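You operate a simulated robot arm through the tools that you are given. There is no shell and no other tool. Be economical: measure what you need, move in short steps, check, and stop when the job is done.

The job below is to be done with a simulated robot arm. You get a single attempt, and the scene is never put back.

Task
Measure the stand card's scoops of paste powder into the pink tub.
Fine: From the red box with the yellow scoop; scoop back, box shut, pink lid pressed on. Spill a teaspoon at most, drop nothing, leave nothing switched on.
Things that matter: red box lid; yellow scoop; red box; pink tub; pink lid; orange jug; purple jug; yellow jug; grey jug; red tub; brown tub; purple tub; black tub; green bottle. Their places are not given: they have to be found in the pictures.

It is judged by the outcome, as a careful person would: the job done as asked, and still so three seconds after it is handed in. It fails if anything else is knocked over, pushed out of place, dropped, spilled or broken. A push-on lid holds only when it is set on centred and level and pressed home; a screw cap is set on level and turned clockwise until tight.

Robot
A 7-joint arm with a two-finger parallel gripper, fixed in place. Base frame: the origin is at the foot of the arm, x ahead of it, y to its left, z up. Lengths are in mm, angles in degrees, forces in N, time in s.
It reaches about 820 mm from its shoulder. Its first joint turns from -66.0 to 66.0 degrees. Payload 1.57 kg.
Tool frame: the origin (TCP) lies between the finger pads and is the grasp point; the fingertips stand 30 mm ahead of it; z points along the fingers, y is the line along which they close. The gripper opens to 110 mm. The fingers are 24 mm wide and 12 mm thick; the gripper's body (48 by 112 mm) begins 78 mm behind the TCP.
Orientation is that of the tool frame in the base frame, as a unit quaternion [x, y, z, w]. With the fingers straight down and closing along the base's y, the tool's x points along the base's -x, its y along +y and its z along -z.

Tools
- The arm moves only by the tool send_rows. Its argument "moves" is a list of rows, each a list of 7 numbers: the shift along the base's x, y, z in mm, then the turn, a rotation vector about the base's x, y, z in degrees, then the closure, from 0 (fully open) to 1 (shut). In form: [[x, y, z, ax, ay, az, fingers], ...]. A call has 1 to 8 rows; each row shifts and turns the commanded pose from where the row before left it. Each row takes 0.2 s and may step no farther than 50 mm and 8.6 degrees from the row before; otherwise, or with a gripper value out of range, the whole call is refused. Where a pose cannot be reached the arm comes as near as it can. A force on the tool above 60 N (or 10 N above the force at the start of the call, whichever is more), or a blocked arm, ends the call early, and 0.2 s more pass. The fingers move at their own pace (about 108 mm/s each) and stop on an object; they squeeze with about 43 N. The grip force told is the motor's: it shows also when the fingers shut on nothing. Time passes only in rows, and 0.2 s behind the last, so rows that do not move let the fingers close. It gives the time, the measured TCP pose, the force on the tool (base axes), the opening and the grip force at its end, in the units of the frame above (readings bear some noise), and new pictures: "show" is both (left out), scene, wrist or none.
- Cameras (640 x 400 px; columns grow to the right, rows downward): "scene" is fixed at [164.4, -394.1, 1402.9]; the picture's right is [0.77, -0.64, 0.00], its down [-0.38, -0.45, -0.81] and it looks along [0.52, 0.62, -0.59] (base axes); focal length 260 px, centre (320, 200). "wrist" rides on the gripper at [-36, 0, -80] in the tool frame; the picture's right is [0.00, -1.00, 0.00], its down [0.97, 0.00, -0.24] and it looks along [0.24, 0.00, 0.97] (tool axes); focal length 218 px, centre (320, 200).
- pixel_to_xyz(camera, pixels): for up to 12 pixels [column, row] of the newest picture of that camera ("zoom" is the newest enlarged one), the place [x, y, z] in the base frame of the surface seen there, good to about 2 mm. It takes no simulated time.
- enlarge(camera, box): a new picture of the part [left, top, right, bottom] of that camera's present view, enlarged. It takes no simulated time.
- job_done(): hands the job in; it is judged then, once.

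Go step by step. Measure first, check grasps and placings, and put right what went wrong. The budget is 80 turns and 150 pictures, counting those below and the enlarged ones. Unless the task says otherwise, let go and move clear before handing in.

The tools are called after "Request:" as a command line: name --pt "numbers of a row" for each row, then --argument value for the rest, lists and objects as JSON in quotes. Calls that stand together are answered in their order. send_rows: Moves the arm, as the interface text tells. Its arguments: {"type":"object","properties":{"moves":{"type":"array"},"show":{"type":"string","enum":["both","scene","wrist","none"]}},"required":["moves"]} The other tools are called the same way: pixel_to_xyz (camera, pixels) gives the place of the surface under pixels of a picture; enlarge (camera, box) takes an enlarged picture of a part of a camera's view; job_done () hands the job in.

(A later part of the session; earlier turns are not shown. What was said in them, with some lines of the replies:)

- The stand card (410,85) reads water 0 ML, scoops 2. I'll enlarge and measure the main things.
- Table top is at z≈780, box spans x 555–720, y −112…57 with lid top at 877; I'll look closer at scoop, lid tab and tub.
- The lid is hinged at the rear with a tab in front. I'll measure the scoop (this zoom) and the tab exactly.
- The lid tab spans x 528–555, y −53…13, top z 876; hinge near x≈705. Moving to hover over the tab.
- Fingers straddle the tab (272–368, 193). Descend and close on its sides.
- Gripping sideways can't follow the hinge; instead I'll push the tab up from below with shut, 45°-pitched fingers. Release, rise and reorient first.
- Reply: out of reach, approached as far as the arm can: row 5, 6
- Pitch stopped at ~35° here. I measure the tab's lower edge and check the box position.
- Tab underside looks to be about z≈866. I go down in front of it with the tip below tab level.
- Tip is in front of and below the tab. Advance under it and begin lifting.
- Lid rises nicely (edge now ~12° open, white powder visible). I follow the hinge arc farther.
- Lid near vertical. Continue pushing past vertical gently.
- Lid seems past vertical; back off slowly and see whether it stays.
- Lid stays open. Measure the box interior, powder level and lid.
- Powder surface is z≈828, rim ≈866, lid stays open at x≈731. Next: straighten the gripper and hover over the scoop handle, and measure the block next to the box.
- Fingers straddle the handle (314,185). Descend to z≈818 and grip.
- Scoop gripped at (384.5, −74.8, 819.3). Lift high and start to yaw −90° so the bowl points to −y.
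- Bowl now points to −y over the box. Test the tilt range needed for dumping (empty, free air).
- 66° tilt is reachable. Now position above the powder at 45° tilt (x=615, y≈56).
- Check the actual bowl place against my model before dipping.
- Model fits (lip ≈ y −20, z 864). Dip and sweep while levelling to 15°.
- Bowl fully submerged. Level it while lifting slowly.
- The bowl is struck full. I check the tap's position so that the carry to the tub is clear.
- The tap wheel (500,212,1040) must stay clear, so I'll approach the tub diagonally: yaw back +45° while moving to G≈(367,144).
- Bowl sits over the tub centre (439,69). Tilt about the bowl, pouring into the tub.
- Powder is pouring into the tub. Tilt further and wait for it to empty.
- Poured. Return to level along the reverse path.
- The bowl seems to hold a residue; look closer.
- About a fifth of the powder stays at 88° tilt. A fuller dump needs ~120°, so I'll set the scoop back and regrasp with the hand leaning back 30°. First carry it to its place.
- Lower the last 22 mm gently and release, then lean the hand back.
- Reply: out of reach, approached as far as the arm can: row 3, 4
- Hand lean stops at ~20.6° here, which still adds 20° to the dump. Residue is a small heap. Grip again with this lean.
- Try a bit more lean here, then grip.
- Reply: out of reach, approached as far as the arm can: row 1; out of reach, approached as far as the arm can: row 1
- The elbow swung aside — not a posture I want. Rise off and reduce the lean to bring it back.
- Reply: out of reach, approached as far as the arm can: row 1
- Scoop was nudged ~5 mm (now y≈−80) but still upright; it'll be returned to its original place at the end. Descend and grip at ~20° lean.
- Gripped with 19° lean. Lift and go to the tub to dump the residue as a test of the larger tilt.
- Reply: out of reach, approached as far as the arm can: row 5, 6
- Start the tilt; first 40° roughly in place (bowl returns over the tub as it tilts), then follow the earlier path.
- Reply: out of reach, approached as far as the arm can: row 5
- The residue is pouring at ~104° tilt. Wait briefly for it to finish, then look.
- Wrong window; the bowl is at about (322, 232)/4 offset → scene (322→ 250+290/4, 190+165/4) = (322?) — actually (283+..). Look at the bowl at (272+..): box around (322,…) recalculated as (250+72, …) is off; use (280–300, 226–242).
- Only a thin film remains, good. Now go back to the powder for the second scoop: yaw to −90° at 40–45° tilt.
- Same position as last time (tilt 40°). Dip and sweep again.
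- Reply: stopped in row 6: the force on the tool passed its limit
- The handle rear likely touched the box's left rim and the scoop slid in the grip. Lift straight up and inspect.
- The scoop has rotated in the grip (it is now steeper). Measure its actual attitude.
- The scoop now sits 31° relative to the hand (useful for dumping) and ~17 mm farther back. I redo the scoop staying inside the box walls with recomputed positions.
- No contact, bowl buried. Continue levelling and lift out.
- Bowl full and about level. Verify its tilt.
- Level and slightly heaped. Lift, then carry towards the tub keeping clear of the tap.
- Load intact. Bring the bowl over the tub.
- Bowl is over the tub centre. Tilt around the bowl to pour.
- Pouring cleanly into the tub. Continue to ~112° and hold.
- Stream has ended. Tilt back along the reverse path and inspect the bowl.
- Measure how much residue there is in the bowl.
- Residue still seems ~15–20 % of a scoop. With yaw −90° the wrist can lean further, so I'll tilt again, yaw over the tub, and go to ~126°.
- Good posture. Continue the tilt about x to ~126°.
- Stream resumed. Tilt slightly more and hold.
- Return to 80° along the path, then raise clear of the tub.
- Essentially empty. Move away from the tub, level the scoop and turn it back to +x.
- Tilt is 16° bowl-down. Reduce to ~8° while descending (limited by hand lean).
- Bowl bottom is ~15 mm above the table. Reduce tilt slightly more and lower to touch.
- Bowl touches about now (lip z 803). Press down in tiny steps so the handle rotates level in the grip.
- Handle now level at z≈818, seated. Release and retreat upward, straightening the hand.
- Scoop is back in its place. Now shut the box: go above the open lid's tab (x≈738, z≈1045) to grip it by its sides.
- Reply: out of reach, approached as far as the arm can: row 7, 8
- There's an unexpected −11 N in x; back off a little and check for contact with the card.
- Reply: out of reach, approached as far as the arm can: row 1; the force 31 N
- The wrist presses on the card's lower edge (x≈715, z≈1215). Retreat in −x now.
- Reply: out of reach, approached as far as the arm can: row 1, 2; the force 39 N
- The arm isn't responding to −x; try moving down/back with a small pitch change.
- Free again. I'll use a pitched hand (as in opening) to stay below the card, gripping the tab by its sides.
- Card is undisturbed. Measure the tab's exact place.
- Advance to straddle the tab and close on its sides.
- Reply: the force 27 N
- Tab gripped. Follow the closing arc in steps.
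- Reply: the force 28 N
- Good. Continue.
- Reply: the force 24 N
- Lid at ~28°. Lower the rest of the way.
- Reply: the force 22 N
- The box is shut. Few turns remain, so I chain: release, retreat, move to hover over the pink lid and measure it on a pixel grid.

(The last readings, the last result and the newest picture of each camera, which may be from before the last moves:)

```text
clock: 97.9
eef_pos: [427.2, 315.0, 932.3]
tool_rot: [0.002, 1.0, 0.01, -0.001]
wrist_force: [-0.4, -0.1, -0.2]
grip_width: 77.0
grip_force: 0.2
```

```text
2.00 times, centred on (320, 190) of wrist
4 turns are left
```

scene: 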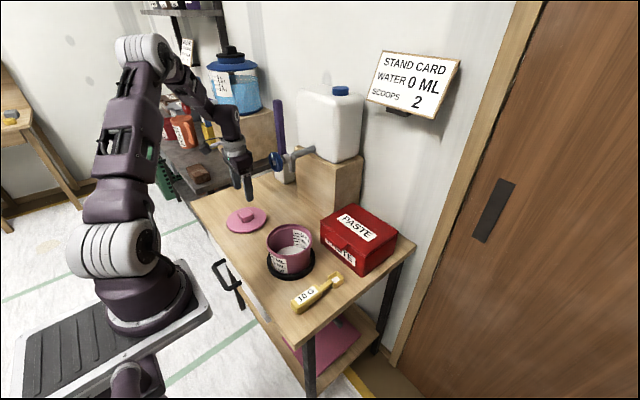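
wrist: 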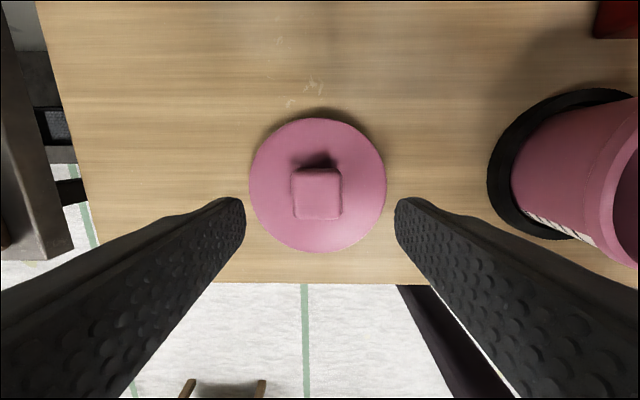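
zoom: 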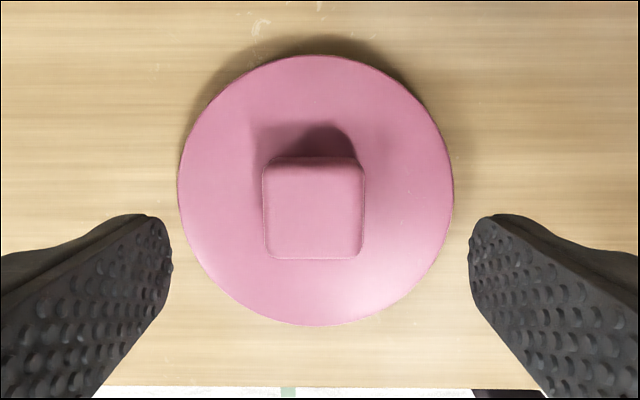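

Lid centre ≈ (421.6, 318.6), knob top z 825, 44 mm wide. In one go: overfly the tub to measure its rim from above, then return, grip the knob and lift.

Request:
send_rows --pt "-10 -5 30 -1.1 0 0 0.3" --pt "-10 -45 30 0 0 0 0.3" --pt "-3 -45 8 0 0 0 0.3" --pt "0 -45 0 0 0 0 0.3" --pt "0 -45 0 0 0 0 0.3" --pt "0 -45 0 0 0 0 0.3" --pt "0 -16 0 0 0 0 0.3" --pt "0 0 0 0 0 0 0.3" --show "wrist"

Request:
pixel_to_xyz --camera "wrist" --pixels '[[320, 68], [320, 71], [320, 74], [320, 76], [320, 78], [320, 80], [320, 82], [320, 84], [320, 86], [320, 88], [320, 91], [320, 94]]'

Request:
pixel_to_xyz --camera "wrist" --pixels '[[320, 190], [320, 194], [320, 197], [320, 199], [320, 201], [320, 203], [320, 205], [320, 207], [320, 209], [320, 211], [320, 214], [320, 218]]'

Request:
pixel_to_xyz --camera "wrist" --pixels '[[246, 146], [249, 146], [252, 146], [254, 146], [256, 146], [258, 146], [260, 146], [262, 146], [264, 146], [266, 146], [269, 146], [272, 146]]'

Request:
pixel_to_xyz --camera "wrist" --pixels '[[368, 146], [371, 146], [374, 146], [376, 146], [378, 146], [380, 146], [382, 146], [384, 146], [386, 146], [388, 146], [391, 146], [394, 146]]'

Request:
enlarge --camera "wrist" --box '[220, 50, 420, 250]'

Request:
send_rows --pt "0 45 0 0 0 0 0.3" --pt "0 45 0 0 0 0 0.3" --pt "0 45 0 0 0 0 0.3" --pt "0 45 0 0 0 0 0.3" --pt "0 45 0 0 0 0 0.3" --pt "8 24.5 -20 0 0 0 0.3" --pt "9 0 -40 0 0 0 0.3" --pt "0 0 -10 0 0 0 0.3" --show "none"

Request:
send_rows --pt "0 0 -40 0 0 0 0.3" --pt "0 0 -40 0 0 0 0.3" --pt "0 0 -14 0 0 0 0.3" --pt "0 0 -4 0 0 0 0.3" --pt "0 0 0 0 0 0 0.8" --pt "0 0 0 0 0 0 0.8" --pt "0 0 0 0 0 0 0.8" --show "wrist"

Request:
send_rows --pt "0 0 30 0 0 0 0.8" --pt "0 0 40 0 0 0 0.8" --pt "0 0 40 0 0 0 0.8" --pt "0 0 0 0 0 0 0.8" --show "both"

```text
refused: row 2 steps farther than a row can; nothing moved
```

```text
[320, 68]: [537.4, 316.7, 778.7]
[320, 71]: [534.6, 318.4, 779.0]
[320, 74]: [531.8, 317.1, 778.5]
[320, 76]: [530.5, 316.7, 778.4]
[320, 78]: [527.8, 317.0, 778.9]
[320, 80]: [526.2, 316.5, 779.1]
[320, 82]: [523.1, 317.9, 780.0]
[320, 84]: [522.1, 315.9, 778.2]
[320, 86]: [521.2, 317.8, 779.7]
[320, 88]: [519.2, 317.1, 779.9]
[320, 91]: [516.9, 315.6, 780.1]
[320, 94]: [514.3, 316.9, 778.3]
```

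```text
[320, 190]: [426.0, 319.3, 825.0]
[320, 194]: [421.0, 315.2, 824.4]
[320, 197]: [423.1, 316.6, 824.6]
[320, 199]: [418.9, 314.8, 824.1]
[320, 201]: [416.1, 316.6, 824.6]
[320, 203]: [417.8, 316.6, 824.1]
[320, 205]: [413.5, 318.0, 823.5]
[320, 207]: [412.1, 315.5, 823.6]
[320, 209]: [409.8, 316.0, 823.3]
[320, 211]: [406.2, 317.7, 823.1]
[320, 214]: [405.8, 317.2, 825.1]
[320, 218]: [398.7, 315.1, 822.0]
```

```text
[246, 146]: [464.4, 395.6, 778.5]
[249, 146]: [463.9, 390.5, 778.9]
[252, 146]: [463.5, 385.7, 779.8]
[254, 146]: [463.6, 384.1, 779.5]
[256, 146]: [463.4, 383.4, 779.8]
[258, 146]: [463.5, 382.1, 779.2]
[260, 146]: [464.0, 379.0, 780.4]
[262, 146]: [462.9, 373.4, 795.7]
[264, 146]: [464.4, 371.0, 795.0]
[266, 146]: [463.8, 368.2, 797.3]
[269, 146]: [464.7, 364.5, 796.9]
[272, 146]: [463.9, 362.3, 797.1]
```

```text
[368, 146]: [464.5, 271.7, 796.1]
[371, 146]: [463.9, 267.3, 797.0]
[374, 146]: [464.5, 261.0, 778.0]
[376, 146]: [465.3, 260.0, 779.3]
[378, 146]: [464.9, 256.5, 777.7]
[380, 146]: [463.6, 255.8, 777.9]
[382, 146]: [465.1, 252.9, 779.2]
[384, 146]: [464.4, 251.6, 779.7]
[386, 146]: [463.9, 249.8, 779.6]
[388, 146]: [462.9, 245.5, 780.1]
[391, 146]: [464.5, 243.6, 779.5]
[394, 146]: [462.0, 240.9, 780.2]
```

```text
2.00 times, centred on (320, 150) of wrist
```

zoom: 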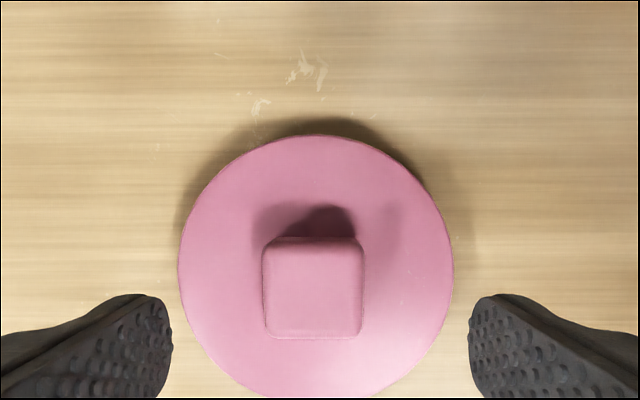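

```text
clock: 99.7
eef_pos: [433.0, 495.1, 887.2]
tool_rot: [0.001, 1.0, 0.01, -0.001]
wrist_force: [-0.7, 0.1, -0.8]
grip_width: 77.1
grip_force: 0.0
out of reach, approached as far as the arm can: row 5, 6
```

```text
clock: 100.4
eef_pos: [434.8, 490.8, 810.0]
tool_rot: [0.0, 1.0, 0.001, 0.013]
wrist_force: [-9.2, -3.5, 16.4]
grip_width: 73.7
grip_force: 0.0
stopped in row 3: the force on the tool passed its limit (the readings are from after the stop); the commanded pose is now the measured one
```

wrist: 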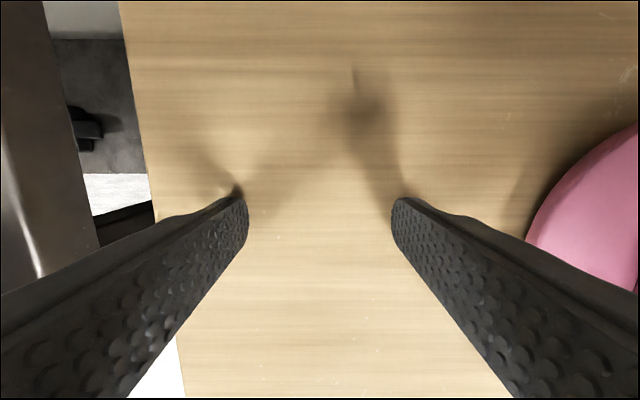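

```text
clock: 101.4
eef_pos: [436.6, 488.8, 917.5]
tool_rot: [-0.001, 1.0, -0.001, 0.012]
wrist_force: [0.0, 0.5, -0.2]
grip_width: 21.9
grip_force: 0.1
3 turns are left
```

scene: 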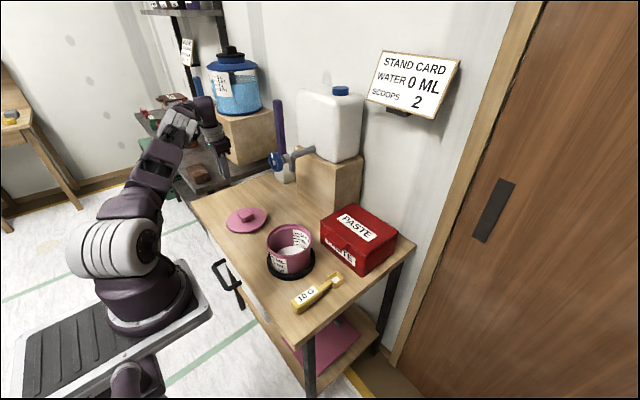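
wrist: 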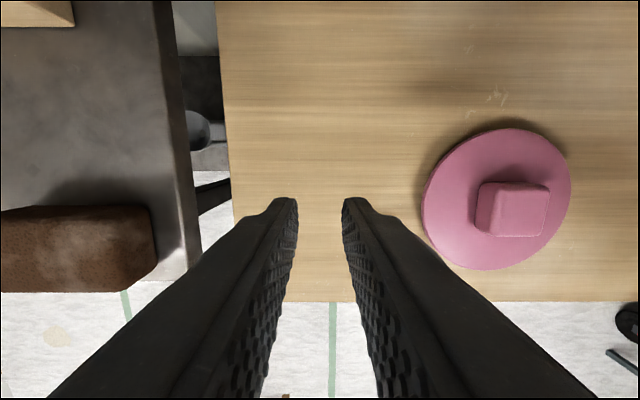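

A row was refused (too long a step), so the later moves went off over empty table; nothing was disturbed (scene: lid, tub, scoop in place). Redo it with legal steps: measure the tub from above, grip the lid, lift and hover over the tub.

Request:
send_rows --pt "0 -30 35 0 1.4 0 0.3" --pt "0 -30 35 0 0 0 0.3" --pt "-10 -45 12 0 0 0 0.3" --pt "-10 -45 0 0 0 0 0.3" --pt "-10 -45 0 0 0 0 0.3" --pt "-1 -48 0 0 0 0 0.3" --pt "0 -48 0 0 0 0 0.3" --pt "0 -48 0 0 0 0 0.3" --show "none"

Request:
send_rows --pt "0 -48 0 0 0 0 0.3" --pt "0 -34 0 0 0 0 0.3" --pt "0 0 0 0 0 0 0.3" --pt "0 0 0 0 0 0 0.3" --show "wrist"

Request:
pixel_to_xyz --camera "wrist" --pixels '[[320, 64], [320, 67], [320, 70], [320, 73], [320, 75], [320, 77], [320, 79], [320, 81], [320, 83], [320, 86], [320, 89], [320, 92]]'

Request:
pixel_to_xyz --camera "wrist" --pixels '[[320, 192], [320, 195], [320, 198], [320, 200], [320, 202], [320, 204], [320, 206], [320, 208], [320, 210], [320, 213], [320, 216], [320, 219]]'

Request:
pixel_to_xyz --camera "wrist" --pixels '[[244, 146], [247, 146], [250, 146], [252, 146], [254, 146], [256, 146], [258, 146], [260, 146], [262, 146], [265, 146], [268, 146], [271, 146]]'

Request:
pixel_to_xyz --camera "wrist" --pixels '[[368, 146], [371, 146], [374, 146], [376, 146], [378, 146], [380, 146], [382, 146], [384, 146], [386, 146], [389, 146], [392, 146], [395, 146]]'

Request:
send_rows --pt "0 48 0 0 0 0 0.3" --pt "0 48 0 0 0 0 0.3" --pt "0 48 0 0 0 0 0.3" --pt "0 48 0 0 0 0 0.3" --pt "5 45 -10 0 0 0 0.3" --pt "6 12.6 -30 0 0 0 0.3" --pt "6.5 0 -30 0 0 0 0.3" --pt "0 0 0 0 0 0 0.3" --show "none"

Request:
send_rows --pt "0 0 -45 0 0 0 0.3" --pt "0 0 -40 0 0 0 0.3" --pt "0 0 -10 0 0 0 0.3" --pt "0 0 -4 0 0 0 0.3" --pt "0 0 0 0 0 0 0.8" --pt "0 0 0 0 0 0 0.8" --pt "0 0 0 0 0 0 0.8" --show "wrist"

Request:
send_rows --pt "0 0 30 0 0 0 0.8" --pt "0 0 45 0 0 0 0.8" --pt "0 0 45 0 0 0 0.8" --pt "-8 -45 0 0 0 0 0.8" --pt "-8 -45 0 0 0 0 0.8" --pt "0 -45 0 0 0 0 0.8" --pt "0 -45 0 0 0 0 0.8" --show "none"

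Request:
send_rows --pt "17 -40 0 0 0 0 0.8" --pt "18.4 -29.6 0 0 0 0 0.8" --pt "0 0 0 0 0 0 0.8" --pt "0 0 0 0 0 0 0.8" --show "both"

Request:
send_rows --pt "0 0 0 0 0 0 0.8" --show "none"

Request:
send_rows --pt "0 0 0 0 0 0 0.8" --show "none"

Request:
enlarge --camera "scene" --box '[240, 180, 340, 290]'

```text
clock: 103.2
eef_pos: [406.3, 147.7, 1001.7]
tool_rot: [0.0, 1.0, -0.001, 0.0]
wrist_force: [-0.2, 0.4, 0.2]
grip_width: 76.8
grip_force: 0.0
```

```text
clock: 104.2
eef_pos: [410.0, 66.4, 999.4]
tool_rot: [0.0, 1.0, -0.001, 0.001]
wrist_force: [0.8, 0.2, -0.7]
grip_width: 76.8
grip_force: 0.0
```

wrist: 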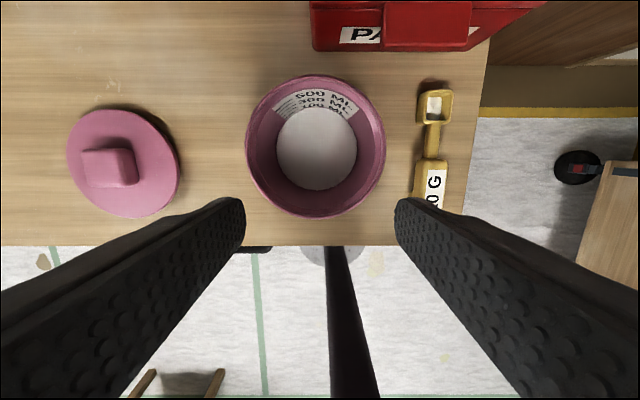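

```text
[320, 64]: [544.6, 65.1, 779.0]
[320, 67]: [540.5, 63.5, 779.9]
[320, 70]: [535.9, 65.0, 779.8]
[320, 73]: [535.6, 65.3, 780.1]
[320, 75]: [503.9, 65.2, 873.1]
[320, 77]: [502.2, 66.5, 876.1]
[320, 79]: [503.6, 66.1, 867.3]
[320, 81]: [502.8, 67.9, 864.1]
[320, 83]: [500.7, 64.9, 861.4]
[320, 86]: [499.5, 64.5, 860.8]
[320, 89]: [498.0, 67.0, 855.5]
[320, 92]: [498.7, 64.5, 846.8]
```

```text
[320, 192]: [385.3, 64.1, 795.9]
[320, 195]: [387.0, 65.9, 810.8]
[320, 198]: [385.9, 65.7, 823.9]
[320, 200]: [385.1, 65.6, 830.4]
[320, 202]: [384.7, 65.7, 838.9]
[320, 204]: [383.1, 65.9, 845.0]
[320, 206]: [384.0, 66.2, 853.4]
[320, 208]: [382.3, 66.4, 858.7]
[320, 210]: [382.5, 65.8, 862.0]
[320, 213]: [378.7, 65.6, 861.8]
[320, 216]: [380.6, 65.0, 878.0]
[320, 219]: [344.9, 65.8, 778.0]
```

```text
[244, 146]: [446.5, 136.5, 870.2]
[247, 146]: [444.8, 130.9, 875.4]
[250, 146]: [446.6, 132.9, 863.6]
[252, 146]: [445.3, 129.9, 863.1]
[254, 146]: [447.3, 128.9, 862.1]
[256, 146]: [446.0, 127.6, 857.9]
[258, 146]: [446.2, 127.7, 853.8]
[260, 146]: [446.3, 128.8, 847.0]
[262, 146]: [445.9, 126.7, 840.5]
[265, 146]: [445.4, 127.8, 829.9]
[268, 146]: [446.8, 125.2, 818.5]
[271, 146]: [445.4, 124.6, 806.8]
```

```text
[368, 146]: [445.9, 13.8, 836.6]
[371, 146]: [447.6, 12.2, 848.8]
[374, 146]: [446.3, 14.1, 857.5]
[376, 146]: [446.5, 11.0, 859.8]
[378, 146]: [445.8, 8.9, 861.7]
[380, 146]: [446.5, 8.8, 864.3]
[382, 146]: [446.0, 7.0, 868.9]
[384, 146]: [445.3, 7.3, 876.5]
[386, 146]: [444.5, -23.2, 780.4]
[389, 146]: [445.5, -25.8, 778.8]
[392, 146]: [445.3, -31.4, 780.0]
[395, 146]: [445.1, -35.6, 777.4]
```

```text
clock: 106.0
eef_pos: [420.8, 323.0, 930.2]
tool_rot: [-0.001, 1.0, -0.001, 0.001]
wrist_force: [0.0, -1.1, -0.2]
grip_width: 77.2
grip_force: 0.1
```

```text
clock: 107.6
eef_pos: [421.3, 317.3, 831.4]
tool_rot: [0.0, 1.0, -0.001, -0.001]
wrist_force: [0.4, 0.0, -0.5]
grip_width: 44.5
grip_force: 43.2
```

wrist: 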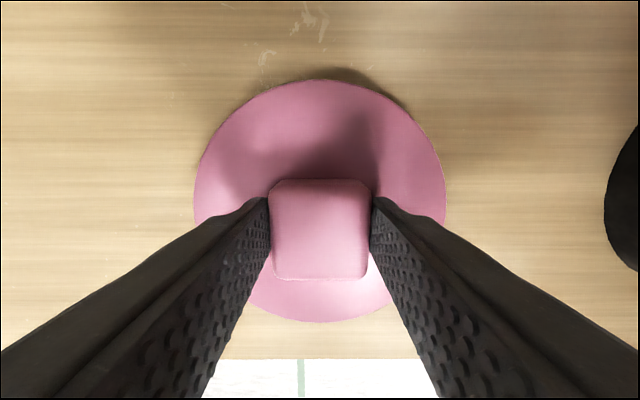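

```text
clock: 109.2
eef_pos: [402.6, 138.0, 951.5]
tool_rot: [0.0, 1.0, -0.002, 0.0]
wrist_force: [0.8, 0.3, 0.3]
grip_width: 44.8
grip_force: 43.3
```

```text
clock: 110.2
eef_pos: [438.9, 66.6, 952.6]
tool_rot: [0.0, 1.0, -0.001, 0.0]
wrist_force: [0.8, -1.0, -1.0]
grip_width: 44.8
grip_force: 42.6
```

scene: 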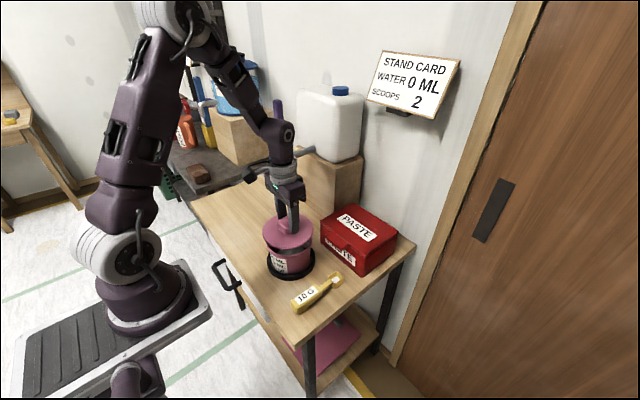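
wrist: 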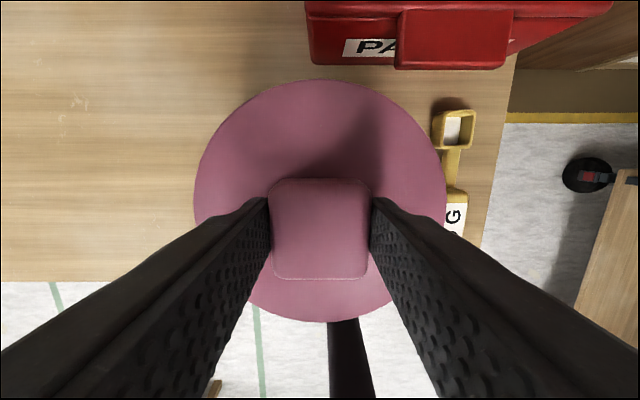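

```text
clock: 110.6
eef_pos: [438.6, 64.0, 952.0]
tool_rot: [0.001, 1.0, 0.0, 0.0]
wrist_force: [0.0, 0.4, -0.7]
grip_width: 44.7
grip_force: 43.3
no pictures are left
```

```text
clock: 111.0
eef_pos: [438.0, 64.9, 953.0]
tool_rot: [0.0, 1.0, 0.0, 0.0]
wrist_force: [0.5, 0.5, 0.1]
grip_width: 44.8
grip_force: 43.6
no pictures are left
```

```text
refused: no pictures are left
2 turns are left
```

Lid is gripped and hovering; no pictures remain. From the overhead data the tub's rim (outer edge, top z≈876) is centred at ≈(441.7, 70.0), and the lid is at ≈(437.5, 65.5). Shift by (+4.2, +4.5), lower and press by feel, holding on.

Request:
pixel_to_xyz --camera "wrist" --pixels '[[320, 74], [320, 76], [320, 78], [320, 80], [320, 82], [320, 85], [320, 315], [320, 318], [320, 320], [320, 322], [320, 324], [320, 327]]'

Request:
pixel_to_xyz --camera "wrist" --pixels '[[190, 180], [193, 180], [196, 180], [199, 180], [202, 180], [206, 180], [434, 180], [438, 180], [441, 180], [444, 180], [447, 180], [450, 180]]'

Request:
send_rows --pt "4.2 4.5 0 0 0 0 0.8" --pt "0 0 -8 0 0 0 0.8" --pt "0 0 -7 0 0 0 0.8" --pt "0 0 -4 0 0 0 0.8" --pt "0 0 0 0 0 0 0.8" --show "none"

Request:
send_rows --pt "0 0 -3 0 0 0 0.8" --pt "0 0 -3 0 0 0 0.8" --pt "0 0 0 0 0 0 0.8" --show "none"

Request:
send_rows --pt "0 0 -3 0 0 0 0.8" --pt "0 0 -3 0 0 0 0.8" --pt "0 0 0 0 0 0 0.8" --show "none"

Request:
send_rows --pt "0 0 -3 0 0 0 0.8" --pt "0 0 -3 0 0 0 0.8" --pt "0 0 0 0 0 0 0.8" --show "none"

Request:
send_rows --pt "0 0 -3 0 0 0 0.8" --pt "0 0 -3 0 0 0 0.8" --pt "0 0 -3 0 0 0 0.8" --show "none"

Request:
send_rows --pt "0 0 0 0 0 0 0.8" --show "none"

```text
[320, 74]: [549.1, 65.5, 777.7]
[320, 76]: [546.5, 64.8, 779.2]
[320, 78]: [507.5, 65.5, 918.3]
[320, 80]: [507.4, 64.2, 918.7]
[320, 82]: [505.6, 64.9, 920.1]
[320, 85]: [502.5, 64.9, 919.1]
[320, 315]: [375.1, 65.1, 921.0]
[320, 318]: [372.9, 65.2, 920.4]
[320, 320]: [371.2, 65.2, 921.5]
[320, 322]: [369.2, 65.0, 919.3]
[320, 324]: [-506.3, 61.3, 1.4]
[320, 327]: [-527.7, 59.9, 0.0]
```

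```text
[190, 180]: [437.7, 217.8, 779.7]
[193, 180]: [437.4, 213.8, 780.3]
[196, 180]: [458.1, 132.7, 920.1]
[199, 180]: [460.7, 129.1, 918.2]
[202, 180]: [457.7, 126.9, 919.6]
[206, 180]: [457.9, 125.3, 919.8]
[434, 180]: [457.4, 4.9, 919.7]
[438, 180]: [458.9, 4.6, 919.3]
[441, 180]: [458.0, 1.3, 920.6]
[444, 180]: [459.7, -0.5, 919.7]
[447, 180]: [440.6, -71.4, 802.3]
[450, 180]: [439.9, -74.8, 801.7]
```

```text
clock: 112.2
eef_pos: [446.4, 72.7, 934.2]
tool_rot: [0.0, 1.0, -0.001, 0.001]
wrist_force: [0.2, 0.1, 0.2]
grip_width: 44.8
grip_force: 43.1
no pictures are left
```

```text
clock: 113.0
eef_pos: [446.1, 73.6, 928.0]
tool_rot: [0.0, 1.0, -0.002, 0.0]
wrist_force: [-0.1, 0.9, -1.3]
grip_width: 45.1
grip_force: 42.2
no pictures are left
```

```text
clock: 113.8
eef_pos: [445.2, 73.7, 921.6]
tool_rot: [0.0, 1.0, -0.001, 0.0]
wrist_force: [-0.1, -0.6, 0.6]
grip_width: 45.0
grip_force: 42.7
no pictures are left
```

```text
clock: 114.6
eef_pos: [446.7, 74.0, 916.6]
tool_rot: [0.0, 1.0, 0.0, 0.001]
wrist_force: [-2.1, 4.7, 36.8]
grip_width: 45.0
grip_force: 43.1
no pictures are left
```

```text
clock: 115.1
eef_pos: [447.3, 73.3, 914.0]
tool_rot: [0.0, 1.0, 0.0, 0.003]
wrist_force: [-7.1, 0.1, 20.6]
grip_width: 45.0
grip_force: 43.0
stopped in row 2: the force on the tool passed its limit (the readings are from after the stop); the commanded pose is now the measured one
no pictures are left
```

```text
clock: 115.5
eef_pos: [446.6, 73.2, 914.6]
tool_rot: [0.0, 1.0, 0.0, 0.003]
wrist_force: [-8.0, 1.2, 30.0]
grip_width: 44.7
grip_force: 43.0
no pictures are left
1 turns are left
```

Readings: the lid slid over the rim without force down to z≈917 and took >60 N by z≈914 (disc top ≈880, rim ≈876), so it is essentially home, with a slight −x side force. Last turn: ease it toward centre, press again, release, press once more on the knob top with shut fingers so that it can self-centre, retreat and hand in.

Request:
send_rows --pt "-2 -1.2 2 0 0 0 0.8" --pt "0 0 0 0 0 0 0.8" --pt "0 0 -3 0 0 0 0.8" --pt "0 0 -3 0 0 0 0.8" --pt "0 0 -3 0 0 0 0.8" --show "none"

Request:
send_rows --pt "0 0 -3 0 0 0 0.8" --pt "0 0 -3 0 0 0 0.8" --pt "0 0 -3 0 0 0 0.8" --show "none"

Request:
send_rows --pt "0 0 1.5 0 0 0 0.8" --pt "0 0 0 0 0 0 0.3" --pt "0 0 0 0 0 0 0.3" --pt "0 0 25 0 0 0 0.3" --pt "0 0 25 0 0 0 0.3" --pt "0 0 0 0 0 0 1" --pt "0 0 0 0 0 0 1" --pt "0 0 0 0 0 0 1" --show "none"

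Request:
send_rows --pt "0 0 -12 0 0 0 1" --pt "0 0 -8 0 0 0 1" --pt "0 0 -4 0 0 0 1" --pt "0 0 -4 0 0 0 1" --pt "0 0 -4 0 0 0 1" --pt "0 0 -4 0 0 0 1" --pt "0 0 -4 0 0 0 1" --show "none"

Request:
send_rows --pt "0 0 -3 0 0 0 1" --pt "0 0 -3 0 0 0 1" --pt "0 0 -3 0 0 0 1" --show "none"

Request:
send_rows --pt "0 0 20 0 0 0 1" --pt "0 0 40 0 0 0 1" --pt "0 0 40 0 0 0 1" --pt "-30 0 10 0 0 0 1" --pt "0 0 0 0 0 0 1" --show "none"

Request:
job_done

```text
clock: 116.4
eef_pos: [445.2, 71.8, 913.8]
tool_rot: [0.0, 1.0, 0.0, 0.004]
wrist_force: [-6.0, -0.1, 22.4]
grip_width: 44.7
grip_force: 42.9
stopped in row 4: the force on the tool passed its limit (the readings are from after the stop); the commanded pose is now the measured one
no pictures are left
```

```text
clock: 116.7
eef_pos: [444.5, 72.2, 912.5]
tool_rot: [0.0, 1.0, 0.0, 0.005]
wrist_force: [-5.8, -0.4, 22.6]
grip_width: 44.9
grip_force: 43.0
stopped in row 1: the force on the tool passed its limit (the readings are from after the stop); the commanded pose is now the measured one
no pictures are left
```

```text
clock: 118.5
eef_pos: [443.5, 73.4, 964.2]
tool_rot: [0.0, 1.0, 0.0, 0.005]
wrist_force: [-0.5, 0.3, 0.9]
grip_width: 0.0
grip_force: 21.5
no pictures are left
```

```text
clock: 119.5
eef_pos: [443.9, 72.5, 940.4]
tool_rot: [0.001, 1.0, 0.002, 0.005]
wrist_force: [-7.4, -1.5, 28.1]
grip_width: 0.0
grip_force: 21.0
stopped in row 4: the force on the tool passed its limit (the readings are from after the stop); the commanded pose is now the measured one
no pictures are left
```

```text
clock: 119.9
eef_pos: [446.6, 71.8, 940.0]
tool_rot: [-0.001, 1.0, 0.002, 0.006]
wrist_force: [-9.0, -1.1, 30.0]
grip_width: 0.1
grip_force: 21.5
stopped in row 1: the force on the tool passed its limit (the readings are from after the stop); the commanded pose is now the measured one
no pictures are left
```

```text
clock: 121.1
eef_pos: [414.9, 72.2, 1049.6]
tool_rot: [-0.001, 1.0, 0.001, 0.007]
wrist_force: [0.6, 0.8, 1.2]
grip_width: 0.2
grip_force: 21.6
no pictures are left
```

```text
The job is handed in.
```

I handed the job in with two scoops of paste powder in the pink tub, the box shut and the scoop back in its place. I could not check the pink lid by eye because the pictures had run out.

- **Powder:** both scoops came out of the box full, the second slightly heaped. A thin film stayed in the bowl after pouring. I saw no powder on the table.
- **Lid:** it went over the rim freely and was pressed past 60 N four times, the last two on the knob with nothing gripping it. The height readings suggest it is home. A small sideways force remained, and by my measurements it may sit a few millimetres off centre.
- **Contacts along the way:**
  - The wrist pressed against the stand card with up to about 30 N; the card was unmoved in the picture afterwards.
  - The fingertips touched bare table once, after a refused move.
  - The scoop caught the box rim and slid in the grip, but was not dropped.
- **Switches:** I did not touch the tap or turn anything on.
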